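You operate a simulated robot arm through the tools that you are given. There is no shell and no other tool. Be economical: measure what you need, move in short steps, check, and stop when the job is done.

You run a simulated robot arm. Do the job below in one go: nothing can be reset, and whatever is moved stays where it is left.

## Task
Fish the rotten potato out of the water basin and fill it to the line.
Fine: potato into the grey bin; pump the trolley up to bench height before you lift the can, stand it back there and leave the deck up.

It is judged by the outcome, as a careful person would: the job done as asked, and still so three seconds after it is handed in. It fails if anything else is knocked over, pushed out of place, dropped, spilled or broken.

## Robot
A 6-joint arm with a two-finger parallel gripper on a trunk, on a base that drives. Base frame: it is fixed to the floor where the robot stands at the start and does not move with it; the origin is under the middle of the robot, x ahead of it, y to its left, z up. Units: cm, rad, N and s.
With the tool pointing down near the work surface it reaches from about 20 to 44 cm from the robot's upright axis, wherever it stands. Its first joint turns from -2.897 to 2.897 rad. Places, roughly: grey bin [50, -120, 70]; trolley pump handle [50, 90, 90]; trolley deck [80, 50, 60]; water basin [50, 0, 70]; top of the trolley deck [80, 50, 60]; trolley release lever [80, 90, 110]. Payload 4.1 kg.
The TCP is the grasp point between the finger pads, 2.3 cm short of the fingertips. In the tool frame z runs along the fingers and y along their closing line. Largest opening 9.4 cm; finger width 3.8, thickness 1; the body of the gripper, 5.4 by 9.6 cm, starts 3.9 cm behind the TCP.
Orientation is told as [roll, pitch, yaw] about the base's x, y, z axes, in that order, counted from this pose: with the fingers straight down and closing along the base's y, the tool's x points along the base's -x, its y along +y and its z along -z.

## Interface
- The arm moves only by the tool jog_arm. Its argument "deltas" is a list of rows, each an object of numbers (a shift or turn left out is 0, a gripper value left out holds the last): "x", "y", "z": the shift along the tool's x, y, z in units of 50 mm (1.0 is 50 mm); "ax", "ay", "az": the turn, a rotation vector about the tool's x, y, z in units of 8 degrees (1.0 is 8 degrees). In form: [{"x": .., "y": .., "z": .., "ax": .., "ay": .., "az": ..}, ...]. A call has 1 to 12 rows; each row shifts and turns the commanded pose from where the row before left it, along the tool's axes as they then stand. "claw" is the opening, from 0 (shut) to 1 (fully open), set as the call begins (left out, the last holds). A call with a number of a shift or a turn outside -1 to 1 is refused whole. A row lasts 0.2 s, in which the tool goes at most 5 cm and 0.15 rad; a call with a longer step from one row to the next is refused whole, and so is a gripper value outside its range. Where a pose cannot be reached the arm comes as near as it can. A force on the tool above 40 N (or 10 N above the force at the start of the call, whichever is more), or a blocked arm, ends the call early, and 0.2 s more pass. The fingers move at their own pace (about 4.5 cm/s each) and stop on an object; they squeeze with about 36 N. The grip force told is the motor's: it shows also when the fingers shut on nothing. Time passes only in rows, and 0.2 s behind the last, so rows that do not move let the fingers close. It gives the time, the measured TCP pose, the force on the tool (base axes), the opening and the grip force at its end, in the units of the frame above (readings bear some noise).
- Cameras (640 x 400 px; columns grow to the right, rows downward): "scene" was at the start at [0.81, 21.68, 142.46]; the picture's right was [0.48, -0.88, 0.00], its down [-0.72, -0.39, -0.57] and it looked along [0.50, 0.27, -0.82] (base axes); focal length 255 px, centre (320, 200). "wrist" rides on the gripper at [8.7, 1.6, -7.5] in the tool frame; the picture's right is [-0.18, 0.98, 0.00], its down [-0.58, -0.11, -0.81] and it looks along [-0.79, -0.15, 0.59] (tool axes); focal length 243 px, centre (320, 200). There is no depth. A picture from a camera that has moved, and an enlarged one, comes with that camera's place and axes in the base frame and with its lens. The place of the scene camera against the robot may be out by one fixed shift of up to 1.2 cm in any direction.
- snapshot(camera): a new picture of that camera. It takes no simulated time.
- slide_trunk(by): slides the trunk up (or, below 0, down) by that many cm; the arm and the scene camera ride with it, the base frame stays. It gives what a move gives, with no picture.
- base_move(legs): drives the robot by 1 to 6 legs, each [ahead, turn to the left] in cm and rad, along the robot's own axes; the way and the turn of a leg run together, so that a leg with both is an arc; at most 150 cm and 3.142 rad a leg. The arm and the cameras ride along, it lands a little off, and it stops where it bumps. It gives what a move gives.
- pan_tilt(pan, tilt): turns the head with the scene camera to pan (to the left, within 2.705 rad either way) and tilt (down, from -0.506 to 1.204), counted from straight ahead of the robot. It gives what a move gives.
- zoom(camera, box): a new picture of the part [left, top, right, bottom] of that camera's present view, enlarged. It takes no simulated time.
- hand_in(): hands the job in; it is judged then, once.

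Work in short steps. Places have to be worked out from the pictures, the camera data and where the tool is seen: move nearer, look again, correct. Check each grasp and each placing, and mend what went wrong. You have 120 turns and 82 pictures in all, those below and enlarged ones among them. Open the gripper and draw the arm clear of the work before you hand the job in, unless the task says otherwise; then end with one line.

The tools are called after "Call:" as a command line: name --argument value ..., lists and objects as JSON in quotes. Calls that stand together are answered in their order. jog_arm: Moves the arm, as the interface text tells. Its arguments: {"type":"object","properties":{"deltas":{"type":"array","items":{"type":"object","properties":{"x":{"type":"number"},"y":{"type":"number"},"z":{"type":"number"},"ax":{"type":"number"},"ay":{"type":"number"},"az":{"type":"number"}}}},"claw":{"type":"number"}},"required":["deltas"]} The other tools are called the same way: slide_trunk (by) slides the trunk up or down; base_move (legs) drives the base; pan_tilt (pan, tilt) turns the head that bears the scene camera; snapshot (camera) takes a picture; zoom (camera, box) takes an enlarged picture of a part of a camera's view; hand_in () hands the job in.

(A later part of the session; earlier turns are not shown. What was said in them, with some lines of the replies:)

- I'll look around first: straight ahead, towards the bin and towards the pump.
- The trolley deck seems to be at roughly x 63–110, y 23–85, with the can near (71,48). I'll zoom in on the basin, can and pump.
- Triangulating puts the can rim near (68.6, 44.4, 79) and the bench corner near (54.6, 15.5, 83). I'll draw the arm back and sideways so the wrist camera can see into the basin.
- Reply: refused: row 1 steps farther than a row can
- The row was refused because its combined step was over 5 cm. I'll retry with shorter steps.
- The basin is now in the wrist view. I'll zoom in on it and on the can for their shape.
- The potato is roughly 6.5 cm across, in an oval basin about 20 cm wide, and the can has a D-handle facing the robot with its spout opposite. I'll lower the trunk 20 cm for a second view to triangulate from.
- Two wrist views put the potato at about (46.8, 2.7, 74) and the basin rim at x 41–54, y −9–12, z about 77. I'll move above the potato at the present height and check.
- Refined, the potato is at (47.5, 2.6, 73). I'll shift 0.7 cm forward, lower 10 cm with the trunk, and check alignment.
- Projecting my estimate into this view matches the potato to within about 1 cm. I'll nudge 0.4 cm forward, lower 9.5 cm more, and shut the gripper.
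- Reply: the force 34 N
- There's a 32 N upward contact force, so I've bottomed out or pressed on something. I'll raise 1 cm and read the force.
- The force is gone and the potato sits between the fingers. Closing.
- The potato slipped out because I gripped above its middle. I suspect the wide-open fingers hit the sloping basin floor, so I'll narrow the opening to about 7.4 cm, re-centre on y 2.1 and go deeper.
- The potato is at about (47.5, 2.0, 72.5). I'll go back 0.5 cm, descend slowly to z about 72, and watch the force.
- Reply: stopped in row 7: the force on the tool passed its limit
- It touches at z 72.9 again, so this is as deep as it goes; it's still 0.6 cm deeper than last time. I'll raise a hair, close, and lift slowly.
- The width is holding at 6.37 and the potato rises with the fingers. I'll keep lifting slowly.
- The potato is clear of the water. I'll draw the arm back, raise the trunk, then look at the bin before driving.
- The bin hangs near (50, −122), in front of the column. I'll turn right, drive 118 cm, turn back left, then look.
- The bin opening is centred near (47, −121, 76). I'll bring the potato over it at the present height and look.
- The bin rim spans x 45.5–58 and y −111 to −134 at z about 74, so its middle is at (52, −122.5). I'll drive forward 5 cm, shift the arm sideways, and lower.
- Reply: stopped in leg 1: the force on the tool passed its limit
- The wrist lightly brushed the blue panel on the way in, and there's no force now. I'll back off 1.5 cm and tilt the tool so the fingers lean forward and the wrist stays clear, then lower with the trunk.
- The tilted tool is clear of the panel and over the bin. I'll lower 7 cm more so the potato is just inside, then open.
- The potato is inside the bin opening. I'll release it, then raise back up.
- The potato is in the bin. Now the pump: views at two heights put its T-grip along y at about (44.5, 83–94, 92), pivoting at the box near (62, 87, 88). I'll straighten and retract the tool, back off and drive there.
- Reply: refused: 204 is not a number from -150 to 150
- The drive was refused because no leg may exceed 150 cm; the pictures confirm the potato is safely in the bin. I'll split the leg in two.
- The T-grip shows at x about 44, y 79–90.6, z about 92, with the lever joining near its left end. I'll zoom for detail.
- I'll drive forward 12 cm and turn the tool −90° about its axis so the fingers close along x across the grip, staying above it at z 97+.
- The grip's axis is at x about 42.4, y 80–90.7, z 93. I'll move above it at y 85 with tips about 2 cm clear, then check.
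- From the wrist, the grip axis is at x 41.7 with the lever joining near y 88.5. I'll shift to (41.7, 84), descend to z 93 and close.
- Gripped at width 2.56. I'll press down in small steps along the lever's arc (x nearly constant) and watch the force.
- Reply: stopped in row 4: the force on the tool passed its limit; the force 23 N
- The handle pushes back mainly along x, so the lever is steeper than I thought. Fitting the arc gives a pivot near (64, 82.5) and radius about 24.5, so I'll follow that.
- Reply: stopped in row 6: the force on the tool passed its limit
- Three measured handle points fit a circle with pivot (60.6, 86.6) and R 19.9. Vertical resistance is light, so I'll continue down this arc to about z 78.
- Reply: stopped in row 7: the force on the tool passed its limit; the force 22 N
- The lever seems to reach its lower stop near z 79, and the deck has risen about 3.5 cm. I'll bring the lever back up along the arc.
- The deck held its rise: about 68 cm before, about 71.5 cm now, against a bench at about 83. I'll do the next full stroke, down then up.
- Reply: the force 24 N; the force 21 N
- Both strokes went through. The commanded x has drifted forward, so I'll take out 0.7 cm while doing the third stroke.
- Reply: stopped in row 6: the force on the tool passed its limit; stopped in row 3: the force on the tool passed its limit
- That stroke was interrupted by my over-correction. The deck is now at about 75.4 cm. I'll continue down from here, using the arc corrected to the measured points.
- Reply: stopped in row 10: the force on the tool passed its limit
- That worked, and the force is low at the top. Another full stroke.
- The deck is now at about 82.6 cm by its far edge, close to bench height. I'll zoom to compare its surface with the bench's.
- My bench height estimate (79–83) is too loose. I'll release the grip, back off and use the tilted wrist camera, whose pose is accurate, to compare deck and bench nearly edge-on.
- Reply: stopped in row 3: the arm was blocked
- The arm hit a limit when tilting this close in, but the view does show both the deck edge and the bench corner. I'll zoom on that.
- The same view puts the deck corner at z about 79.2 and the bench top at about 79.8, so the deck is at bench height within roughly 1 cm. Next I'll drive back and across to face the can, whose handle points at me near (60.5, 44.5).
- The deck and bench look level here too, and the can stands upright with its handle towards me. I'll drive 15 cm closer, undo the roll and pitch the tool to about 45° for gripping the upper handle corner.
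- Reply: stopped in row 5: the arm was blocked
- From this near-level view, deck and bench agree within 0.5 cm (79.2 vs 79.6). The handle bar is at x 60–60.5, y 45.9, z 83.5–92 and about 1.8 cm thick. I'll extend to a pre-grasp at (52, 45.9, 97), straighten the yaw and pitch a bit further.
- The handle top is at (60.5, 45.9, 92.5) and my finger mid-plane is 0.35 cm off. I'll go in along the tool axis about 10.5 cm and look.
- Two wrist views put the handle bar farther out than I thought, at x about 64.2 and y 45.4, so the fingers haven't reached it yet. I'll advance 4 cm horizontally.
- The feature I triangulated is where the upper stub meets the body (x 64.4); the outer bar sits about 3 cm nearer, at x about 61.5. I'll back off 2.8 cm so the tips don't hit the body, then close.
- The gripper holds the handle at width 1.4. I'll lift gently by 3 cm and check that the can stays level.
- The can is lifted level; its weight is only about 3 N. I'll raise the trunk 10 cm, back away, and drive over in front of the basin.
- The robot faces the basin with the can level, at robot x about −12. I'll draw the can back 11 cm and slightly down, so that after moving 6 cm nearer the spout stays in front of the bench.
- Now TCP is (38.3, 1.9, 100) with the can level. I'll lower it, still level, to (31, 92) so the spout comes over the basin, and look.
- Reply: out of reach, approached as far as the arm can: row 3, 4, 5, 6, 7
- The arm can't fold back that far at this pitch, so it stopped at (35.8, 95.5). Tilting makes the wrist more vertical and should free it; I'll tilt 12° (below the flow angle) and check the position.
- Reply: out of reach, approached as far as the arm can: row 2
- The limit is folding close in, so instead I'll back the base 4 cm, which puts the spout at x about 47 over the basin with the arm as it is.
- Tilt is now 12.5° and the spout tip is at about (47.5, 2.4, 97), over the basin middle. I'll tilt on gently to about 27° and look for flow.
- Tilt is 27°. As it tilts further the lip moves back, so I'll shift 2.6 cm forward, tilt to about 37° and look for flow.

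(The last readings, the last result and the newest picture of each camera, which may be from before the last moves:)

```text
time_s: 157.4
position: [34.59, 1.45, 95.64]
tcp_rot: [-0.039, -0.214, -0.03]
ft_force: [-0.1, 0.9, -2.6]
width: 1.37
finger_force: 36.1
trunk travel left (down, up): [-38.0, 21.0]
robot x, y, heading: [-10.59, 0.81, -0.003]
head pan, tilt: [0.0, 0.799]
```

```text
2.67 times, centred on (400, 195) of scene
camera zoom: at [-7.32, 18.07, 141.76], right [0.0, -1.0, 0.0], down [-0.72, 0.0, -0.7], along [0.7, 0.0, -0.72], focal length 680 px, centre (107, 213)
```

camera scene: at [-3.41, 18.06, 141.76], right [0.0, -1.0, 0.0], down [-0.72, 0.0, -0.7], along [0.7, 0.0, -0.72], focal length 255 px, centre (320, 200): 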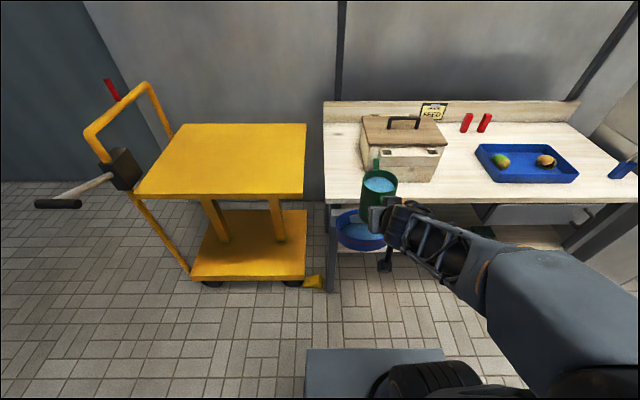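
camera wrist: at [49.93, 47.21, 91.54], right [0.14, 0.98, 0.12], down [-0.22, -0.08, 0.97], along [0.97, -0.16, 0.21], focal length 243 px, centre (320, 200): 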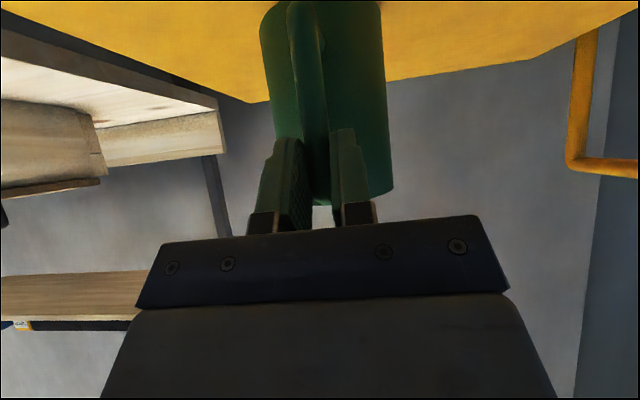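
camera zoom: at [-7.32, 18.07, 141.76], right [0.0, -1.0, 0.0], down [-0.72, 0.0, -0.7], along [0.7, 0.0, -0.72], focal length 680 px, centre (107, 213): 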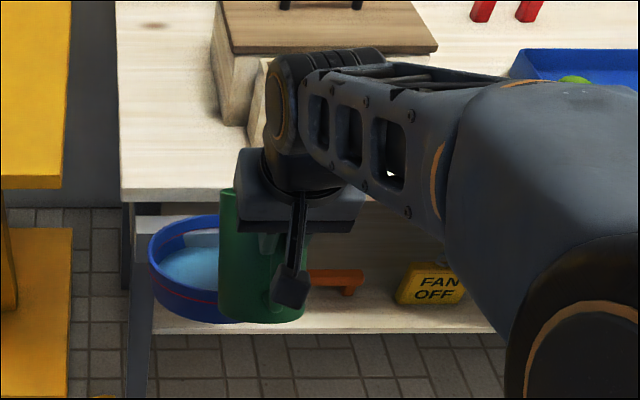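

At 36° there's no obvious level change yet. I'll lower 4 cm, tilt to about 45°, dwell briefly, then check the basin level.

Call:
slide_trunk --by -4

Call:
jog_arm --deltas '[{"ay": 0.3}, {"ay": 0.3}, {"ay": 0.3}, {"ay": 0.2}, {}]'

Call:
zoom --camera "scene" --box '[310, 160, 430, 235]'

```text
time_s: 158.2
position: [34.43, 1.53, 91.61]
tcp_rot: [-0.038, -0.217, -0.034]
ft_force: [0.3, 0.2, -2.6]
width: 1.38
finger_force: 36.0
trunk travel left (down, up): [-34.0, 25.0]
robot x, y, heading: [-9.83, 0.99, 0.003]
head pan, tilt: [0.0, 0.799]
```

```text
time_s: 159.4
position: [34.49, 1.51, 91.52]
tcp_rot: [-0.039, -0.061, -0.038]
ft_force: [-0.3, 0.5, -2.8]
width: 1.36
finger_force: 36.1
trunk travel left (down, up): [-34.0, 25.0]
robot x, y, heading: [-9.74, 0.87, -0.004]
head pan, tilt: [0.0, 0.799]
```

```text
5.33 times, centred on (370, 198) of scene
camera zoom: at [-7.33, 18.07, 137.76], right [0.0, -1.0, 0.0], down [-0.72, 0.0, -0.7], along [0.7, 0.0, -0.72], focal length 1361 px, centre (53, 213)
```

zoom: 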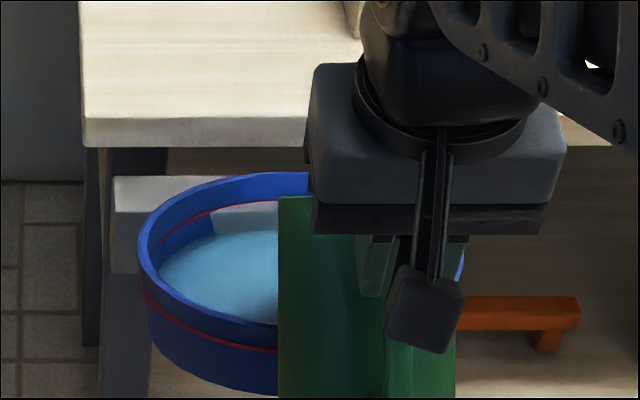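

Water edge and red line are both clearly visible here; the gap looks like about 28 px. I'll tilt about 7° more and compare.

Call:
jog_arm --deltas '[{"ay": 0.3}, {"ay": 0.3}, {"ay": 0.3}, {}, {}]'

Call:
zoom --camera "scene" --box '[310, 160, 430, 235]'

```text
time_s: 160.6
position: [34.62, 1.53, 91.54]
tcp_rot: [-0.039, 0.065, -0.044]
ft_force: [-0.1, -0.1, -2.2]
width: 1.38
finger_force: 35.8
trunk travel left (down, up): [-34.0, 25.0]
robot x, y, heading: [-9.88, 1.09, 0.002]
head pan, tilt: [0.0, 0.799]
```

```text
5.33 times, centred on (370, 198) of scene
camera zoom: at [-7.33, 18.07, 137.76], right [0.0, -1.0, 0.0], down [-0.72, 0.0, -0.7], along [0.7, 0.0, -0.72], focal length 1361 px, centre (53, 213)
```

zoom: 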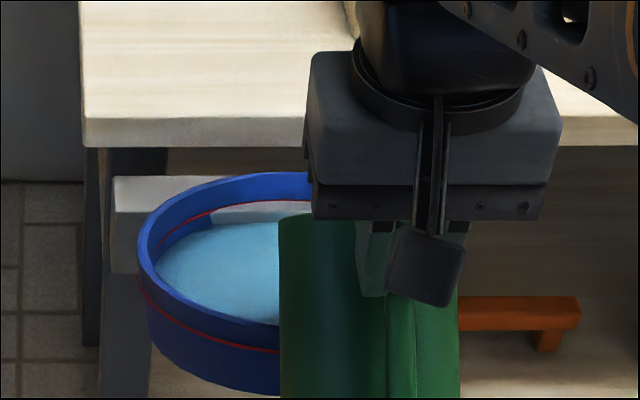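

The water is rising: its edge is at row 224 with the line at about row 207. Another 5° with a short dwell.

Call:
jog_arm --deltas '[{"ay": 0.3}, {"ay": 0.3}, {}, {}]'

Call:
zoom --camera "scene" --box '[310, 160, 430, 235]'

```text
time_s: 161.6
position: [34.53, 1.47, 91.48]
tcp_rot: [-0.038, 0.147, -0.047]
ft_force: [0.9, -0.1, -2.3]
width: 1.36
finger_force: 35.7
trunk travel left (down, up): [-34.0, 25.0]
robot x, y, heading: [-10.17, 1.16, 0.002]
head pan, tilt: [0.0, 0.799]
```

```text
5.33 times, centred on (370, 198) of scene
camera zoom: at [-7.33, 18.07, 137.76], right [0.0, -1.0, 0.0], down [-0.72, 0.0, -0.7], along [0.7, 0.0, -0.72], focal length 1361 px, centre (53, 213)
```

zoom: 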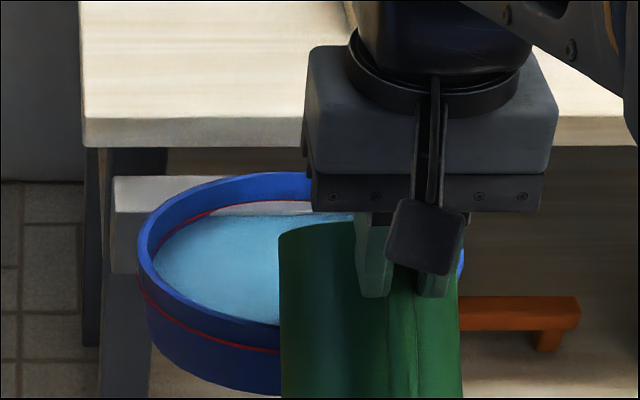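

The gap is about 10 px now. Another 5° with the same dwell.

Call:
jog_arm --deltas '[{"ay": 0.3}, {"ay": 0.25}, {}, {}]'

Call:
zoom --camera "scene" --box '[320, 180, 400, 230]'

```text
time_s: 162.6
position: [34.58, 1.64, 91.54]
tcp_rot: [-0.038, 0.223, -0.048]
ft_force: [0.1, 0.3, -3.4]
width: 1.4
finger_force: 36.1
trunk travel left (down, up): [-34.0, 25.0]
robot x, y, heading: [-10.02, 0.9, -0.001]
head pan, tilt: [0.0, 0.799]
```

```text
8.00 times, centred on (360, 205) of scene
camera zoom: at [-7.33, 18.07, 137.76], right [0.0, -1.0, 0.0], down [-0.72, 0.0, -0.7], along [0.7, 0.0, -0.72], focal length 2041 px, centre (0, 160)
```

zoom: 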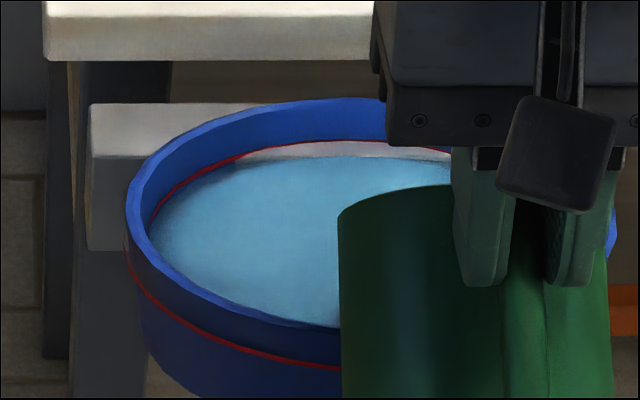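

About 16 px at 8× remain (roughly 0.7 cm). The lip has moved back towards the near rim, so I'll shift 2.5 cm forward and tilt 6° more.

Call:
jog_arm --deltas '[{"x": -0.25, "z": -0.05}, {"x": -0.24, "z": -0.06}, {"ay": 0.3}, {"ay": 0.3}, {"ay": 0.2}, {}, {}]'

Call:
zoom --camera "scene" --box '[320, 180, 400, 230]'

```text
time_s: 164.2
position: [37.09, 1.47, 91.61]
tcp_rot: [-0.04, 0.336, -0.056]
ft_force: [0.9, 0.3, -1.1]
width: 1.41
finger_force: 35.6
trunk travel left (down, up): [-34.0, 25.0]
robot x, y, heading: [-9.89, 0.97, -0.002]
head pan, tilt: [0.0, 0.799]
```

```text
8.00 times, centred on (360, 205) of scene
camera zoom: at [-7.33, 18.07, 137.77], right [0.0, -1.0, 0.0], down [-0.72, 0.0, -0.7], along [0.7, 0.0, -0.72], focal length 2041 px, centre (0, 160)
```

zoom: 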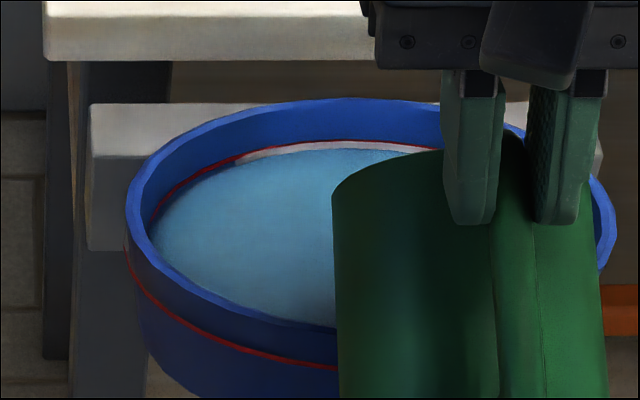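

About 9 px remain, at roughly 7 px per step. One more 6° step.

Call:
jog_arm --deltas '[{"ay": 0.3}, {"ay": 0.3}, {"ay": 0.2}, {}, {}]'

Call:
zoom --camera "scene" --box '[330, 185, 382, 218]'

```text
time_s: 165.4
position: [37.1, 1.41, 91.51]
tcp_rot: [-0.043, 0.446, -0.059]
ft_force: [3.0, 0.0, 10.2]
width: 1.38
finger_force: 35.8
trunk travel left (down, up): [-34.0, 25.0]
robot x, y, heading: [-9.85, 1.44, -0.004]
head pan, tilt: [0.0, 0.799]
```

```text
12.12 times, centred on (356, 202) of scene
camera zoom: at [-7.41, 18.07, 137.77], right [0.0, -1.0, 0.0], down [-0.72, 0.0, -0.7], along [0.7, 0.0, -0.72], focal length 3093 px, centre (-116, 182)
```

zoom: 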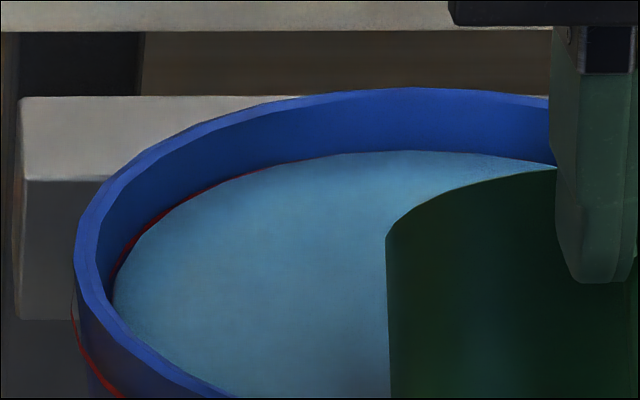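

The water now reaches the line, and there's a 10 N contact at the spout. I'll tilt back and lift straight away.

Call:
jog_arm --deltas '[{"ay": -0.5, "x": 0.1, "z": -0.25}, {"ay": -0.9, "x": 0.05, "z": -0.3}, {"ay": -1, "z": -0.2}, {"ay": -1, "z": -0.2}, {"ay": -1}, {"ay": -1}, {"ay": -1}, {}]'

Call:
snapshot --camera "scene"

```text
time_s: 167.2
position: [37.83, 1.67, 96.24]
tcp_rot: [-0.042, -0.445, -0.023]
ft_force: [-0.9, 0.4, -3.0]
width: 1.37
finger_force: 35.4
trunk travel left (down, up): [-34.0, 25.0]
robot x, y, heading: [-9.95, 1.08, -0.0]
head pan, tilt: [0.0, 0.799]
```

```text
7 pictures are left
camera scene: at [-7.34, 18.07, 137.76], right [0.0, -1.0, 0.0], down [-0.72, 0.0, -0.7], along [0.7, 0.0, -0.72], focal length 255 px, centre (320, 200)
```

scene: 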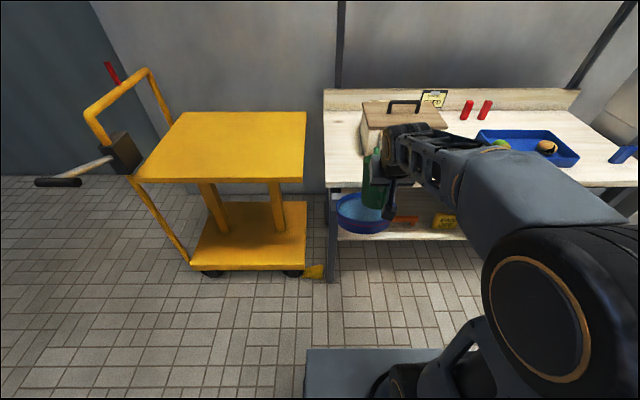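

The can is away from the basin, still tilted about 23°. I'll raise the trunk 8 cm, level the can back to pitch −0.85, and zoom on the basin.

Call:
slide_trunk --by 8

Call:
jog_arm --deltas '[{"ay": -0.9}, {"ay": -0.9}, {"ay": -0.9}, {"ay": -0.9}, {"ay": -0.9}, {"ay": -0.4}, {}]'

Call:
zoom --camera "scene" --box '[310, 160, 430, 235]'

```text
time_s: 168.4
position: [37.87, 1.64, 104.27]
tcp_rot: [-0.042, -0.444, -0.024]
ft_force: [-0.2, 0.0, -2.6]
width: 1.38
finger_force: 35.7
trunk travel left (down, up): [-42.0, 17.0]
robot x, y, heading: [-10.01, 1.29, -0.004]
head pan, tilt: [0.0, 0.799]
```

```text
time_s: 170.0
position: [37.66, 0.82, 104.2]
tcp_rot: [-0.115, -0.979, 0.016]
ft_force: [-0.5, -0.8, -2.8]
width: 1.36
finger_force: 36.1
out of reach, approached as far as the arm can: row 5
trunk travel left (down, up): [-42.0, 17.0]
robot x, y, heading: [-10.1, 1.11, -0.0]
head pan, tilt: [0.0, 0.799]
```

```text
5.33 times, centred on (370, 198) of scene
camera zoom: at [-7.32, 18.07, 145.76], right [0.0, -1.0, 0.0], down [-0.72, 0.0, -0.7], along [0.7, 0.0, -0.72], focal length 1361 px, centre (53, 213)
```

zoom: 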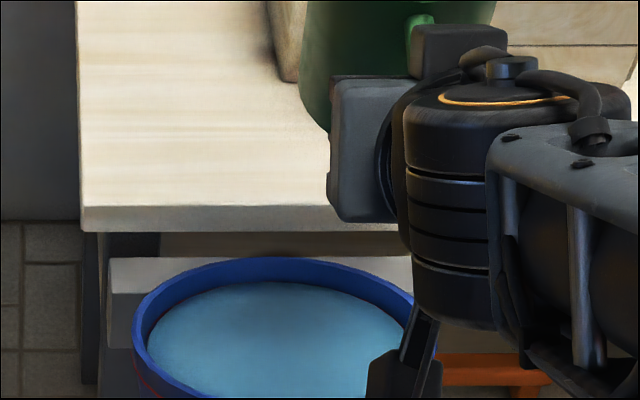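

The water sits right at the line. The can ended slightly nose-up (pitch −0.98), so I'll extend a little and bring it back to pitch −0.85, roll −0.03.

Call:
jog_arm --deltas '[{"x": -0.3, "z": 0.3}, {"x": -0.2, "z": 0.3}, {"ay": 0.4}, {}]'

```text
time_s: 171.0
position: [41.5, 0.7, 104.88]
tcp_rot: [-0.115, -0.987, 0.02]
ft_force: [-1.0, 0.3, -2.7]
width: 1.37
finger_force: 36.3
trunk travel left (down, up): [-42.0, 17.0]
robot x, y, heading: [-9.73, 0.82, -0.004]
head pan, tilt: [0.0, 0.799]
```

Pitch is −0.987 and roll −0.115. Applying the needed corrections.

Call:
jog_arm --deltas '[{"ay": 0.5}, {"ay": 0.48}, {"ax": -0.55}, {}]'

```text
time_s: 172.0
position: [41.69, 0.19, 104.77]
tcp_rot: [-0.075, -0.897, 0.002]
ft_force: [0.7, 0.2, -2.9]
width: 1.42
finger_force: 36.2
out of reach, approached as far as the arm can: row 1
trunk travel left (down, up): [-42.0, 17.0]
robot x, y, heading: [-9.72, 1.27, -0.001]
head pan, tilt: [0.0, 0.799]
```

The wrist is at a limit in this folded pose. I'll back away from the bench first, then extend the arm into free space and correct there.

Call:
base_move --legs '[[-10, 0]]'

Call:
jog_arm --deltas '[{"x": -0.4, "z": 0.45}, {"x": -0.4, "z": 0.45}, {"x": -0.3, "z": 0.35}, {"x": -0.2, "z": 0.2}, {"ay": 0.3}, {"ax": -0.2}, {}]'

```text
time_s: 173.1
position: [31.68, 0.19, 104.81]
tcp_rot: [-0.074, -0.897, -0.003]
ft_force: [0.0, 0.1, -2.6]
width: 1.36
finger_force: 35.7
trunk travel left (down, up): [-42.0, 17.0]
robot x, y, heading: [-20.07, 1.27, -0.006]
head pan, tilt: [0.0, 0.799]
```

```text
time_s: 174.7
position: [41.35, -0.31, 105.32]
tcp_rot: [-0.044, -0.855, -0.006]
ft_force: [0.3, -0.6, -2.8]
width: 1.37
finger_force: 36.1
trunk travel left (down, up): [-42.0, 17.0]
robot x, y, heading: [-19.67, 0.94, -0.002]
head pan, tilt: [0.0, 0.799]
```

The can is level again (pitch −0.855). I'll turn right, reverse to y about 47 and turn back, which keeps the can clear of the pump handle.

Call:
base_move --legs '[[0, -1.569], [-46, 0], [0, 1.571]]'

```text
time_s: 185.2
position: [41.83, 46.26, 105.21]
tcp_rot: [-0.044, -0.855, 0.0]
ft_force: [-0.8, -0.6, -3.4]
width: 1.38
finger_force: 35.8
trunk travel left (down, up): [-42.0, 17.0]
robot x, y, heading: [-19.22, 47.22, -0.0]
head pan, tilt: [0.0, 0.799]
```

TCP is (41.8, 46.3, 105.2), aligned with the pick spot. I'll drive 19.3 cm ahead, shift y by −0.6, lower 13 cm and look before touching down.

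Call:
base_move --legs '[[19.3, 0]]'

Call:
jog_arm --deltas '[{"y": -0.12}, {}]'

Call:
slide_trunk --by -12

Call:
pan_tilt --pan 0.0 --tilt 0.6

Call:
zoom --camera "scene" --box '[200, 80, 520, 280]'

```text
time_s: 186.8
position: [61.09, 46.23, 105.29]
tcp_rot: [-0.044, -0.857, -0.002]
ft_force: [0.3, -0.5, -2.3]
width: 1.38
finger_force: 35.8
trunk travel left (down, up): [-42.0, 17.0]
robot x, y, heading: [-0.11, 47.71, -0.001]
head pan, tilt: [0.0, 0.799]
```

```text
time_s: 187.4
position: [61.06, 45.61, 105.33]
tcp_rot: [-0.043, -0.854, -0.001]
ft_force: [0.1, 0.0, -3.6]
width: 1.37
finger_force: 36.5
trunk travel left (down, up): [-42.0, 17.0]
robot x, y, heading: [-0.05, 47.47, 0.006]
head pan, tilt: [0.0, 0.799]
```

```text
time_s: 188.9
position: [61.08, 45.6, 93.33]
tcp_rot: [-0.044, -0.855, -0.003]
ft_force: [-0.1, -0.3, -3.3]
width: 1.38
finger_force: 36.3
trunk travel left (down, up): [-30.0, 29.0]
robot x, y, heading: [-0.24, 47.68, -0.003]
head pan, tilt: [0.0, 0.799]
```

```text
time_s: 189.6
position: [61.05, 45.74, 93.36]
tcp_rot: [-0.044, -0.855, -0.003]
ft_force: [-1.0, 0.8, -2.8]
width: 1.38
finger_force: 35.9
trunk travel left (down, up): [-30.0, 29.0]
robot x, y, heading: [-0.18, 47.76, 0.001]
head pan, tilt: [0.0, 0.6]
```

```text
2.00 times, centred on (360, 180) of scene
camera zoom: at [3.2, 64.45, 135.45], right [0.0, -1.0, 0.0], down [-0.57, 0.0, -0.82], along [0.82, 0.0, -0.57], focal length 510 px, centre (240, 240)
```

zoom: 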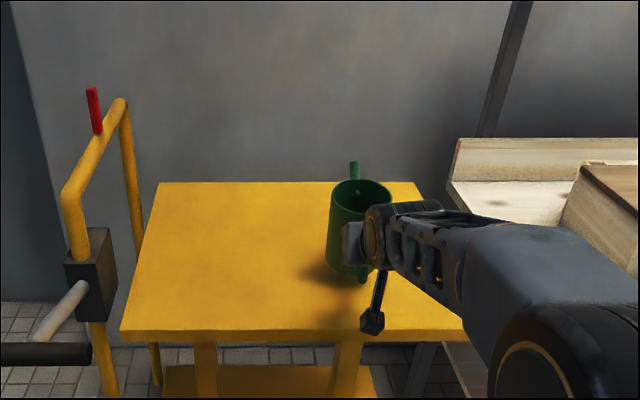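

The can hangs upright over its spot. I'll lower the last 3 cm slowly until it takes load.

Call:
jog_arm --deltas '[{"x": 0.06, "z": 0.053}, {"x": 0.06, "z": 0.053}, {"x": 0.06, "z": 0.053}, {"x": 0.06, "z": 0.053}, {"x": 0.06, "z": 0.053}, {"x": 0.06, "z": 0.053}, {"x": 0.03, "z": 0.026}, {}]'

```text
time_s: 191.4
position: [61.06, 45.53, 90.73]
tcp_rot: [-0.043, -0.857, -0.001]
ft_force: [-0.6, -0.4, -3.7]
width: 1.4
finger_force: 36.0
trunk travel left (down, up): [-30.0, 29.0]
robot x, y, heading: [-0.23, 47.68, 0.003]
head pan, tilt: [0.0, 0.6]
```

Still hanging (−3.7 N) at 90.7, so I'll continue in 1–2 mm steps.

Call:
jog_arm --deltas '[{"x": 0.03, "z": 0.026}, {"x": 0.02, "z": 0.018}, {"x": 0.015, "z": 0.013}, {}]'

```text
time_s: 192.4
position: [61.09, 45.58, 90.25]
tcp_rot: [-0.044, -0.854, 0.0]
ft_force: [-0.7, 0.6, -3.2]
width: 1.36
finger_force: 36.3
trunk travel left (down, up): [-30.0, 29.0]
robot x, y, heading: [-0.2, 47.78, -0.005]
head pan, tilt: [0.0, 0.6]
```

No load change yet, so I'll continue down in small steps.

Call:
jog_arm --deltas '[{"x": 0.03, "z": 0.026}, {"x": 0.03, "z": 0.026}, {}]'

```text
time_s: 193.2
position: [60.98, 45.59, 89.83]
tcp_rot: [-0.044, -0.856, -0.001]
ft_force: [0.1, -0.6, -2.5]
width: 1.37
finger_force: 36.4
trunk travel left (down, up): [-30.0, 29.0]
robot x, y, heading: [0.07, 47.54, 0.002]
head pan, tilt: [0.0, 0.6]
```

It's 0.5 cm below pick height with no clear load, so the handle may have shifted a little in the grip. A few more small steps.

Call:
jog_arm --deltas '[{"x": 0.03, "z": 0.026}, {"x": 0.03, "z": 0.026}, {}]'

Call:
snapshot --camera "wrist"

```text
time_s: 194.0
position: [61.22, 45.55, 89.68]
tcp_rot: [-0.041, -0.859, -0.003]
ft_force: [0.2, -1.0, 3.3]
width: 1.39
finger_force: 36.0
trunk travel left (down, up): [-30.0, 29.0]
robot x, y, heading: [-0.17, 47.49, -0.0]
head pan, tilt: [0.0, 0.6]
```

```text
4 pictures are left
camera wrist: at [49.83, 47.36, 87.96], right [0.15, 0.98, 0.11], down [-0.23, -0.07, 0.97], along [0.96, -0.18, 0.22], focal length 243 px, centre (320, 200)
```

wrist: 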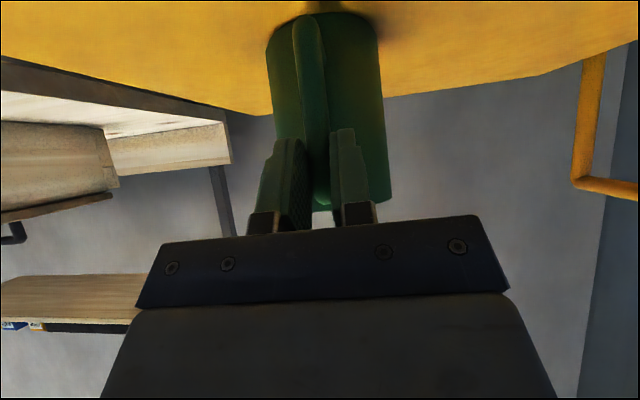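

Now it's touching (+3.3 N); the handle slid about 0.6 cm in the grip but the can looks upright. I'll release and withdraw along the tool axis.

Call:
jog_arm --deltas '[{}, {}, {}, {}, {}, {}]' --claw 1

Call:
jog_arm --deltas '[{"z": -0.2}, {"z": -0.4}, {"z": -0.6}, {"z": -0.6}, {"z": -0.6}, {"z": -0.4}, {}]'

Call:
snapshot --camera "wrist"

```text
time_s: 195.4
position: [61.1, 45.53, 89.61]
tcp_rot: [-0.043, -0.856, -0.001]
ft_force: [-0.2, 0.1, -0.2]
width: 9.37
finger_force: 0.1
trunk travel left (down, up): [-30.0, 29.0]
robot x, y, heading: [-0.44, 47.43, -0.004]
head pan, tilt: [0.0, 0.6]
```

```text
time_s: 197.0
position: [50.52, 46.11, 98.77]
tcp_rot: [-0.042, -0.856, -0.002]
ft_force: [0.6, -0.1, -0.3]
width: 9.41
finger_force: 0.0
trunk travel left (down, up): [-30.0, 29.0]
robot x, y, heading: [-0.16, 47.51, -0.001]
head pan, tilt: [0.0, 0.6]
```

```text
3 pictures are left
camera wrist: at [39.25, 47.94, 97.05], right [0.15, 0.98, 0.11], down [-0.23, -0.07, 0.97], along [0.96, -0.18, 0.21], focal length 243 px, centre (320, 200)
```

wrist: 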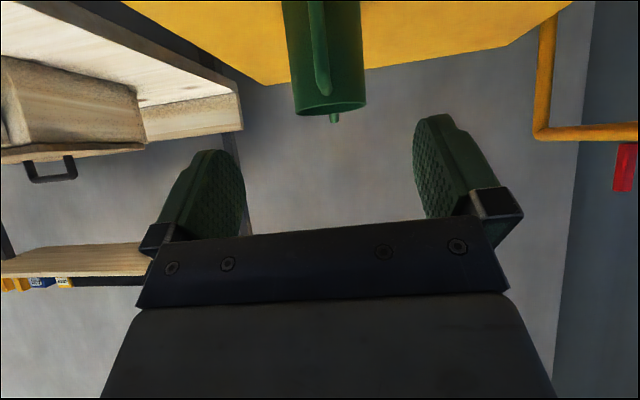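

The can stands upright on the raised deck and the gripper is clear. I'll back off and move to where I can verify the basin level and deck.

Call:
base_move --legs '[[-18, 0], [0, -1.571], [36, 0], [0, 1.571]]'

Call:
snapshot --camera "scene"

```text
time_s: 208.1
position: [32.22, 9.93, 98.72]
tcp_rot: [-0.043, -0.855, 0.0]
ft_force: [0.1, -0.6, -0.2]
width: 9.41
finger_force: 0.1
trunk travel left (down, up): [-30.0, 29.0]
robot x, y, heading: [-18.44, 11.36, -0.006]
head pan, tilt: [0.0, 0.6]
```

```text
2 pictures are left
camera scene: at [-15.15, 28.38, 135.45], right [0.0, -1.0, 0.0], down [-0.56, 0.0, -0.83], along [0.83, 0.0, -0.56], focal length 255 px, centre (320, 200)
```

scene: 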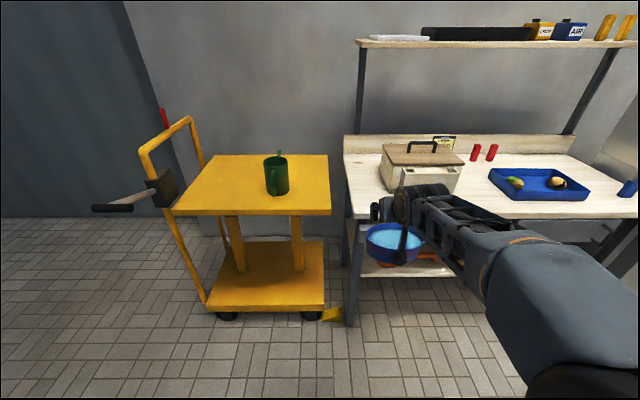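

Everything is in place. One zoom on the basin to check the level against the line.

Call:
zoom --camera "scene" --box '[355, 212, 435, 262]'

```text
8.00 times, centred on (395, 237) of scene
camera zoom: at [-15.15, 28.38, 135.45], right [0.0, -1.0, 0.0], down [-0.56, 0.0, -0.83], along [0.83, 0.0, -0.56], focal length 2041 px, centre (-280, -96)
```

zoom: 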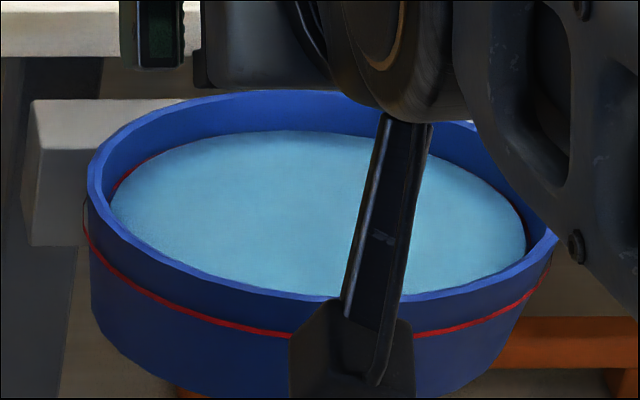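

The water is right at the red line, the can stands on the raised deck, the potato is in the bin, and the gripper is open and clear. Handing in.

Call:
hand_in

```text
The job is handed in.
```

The potato is in the grey bin, the basin is filled to the red line, and the can stands back on the trolley deck, which I pumped up to about bench height (within roughly 1 cm) and left up.
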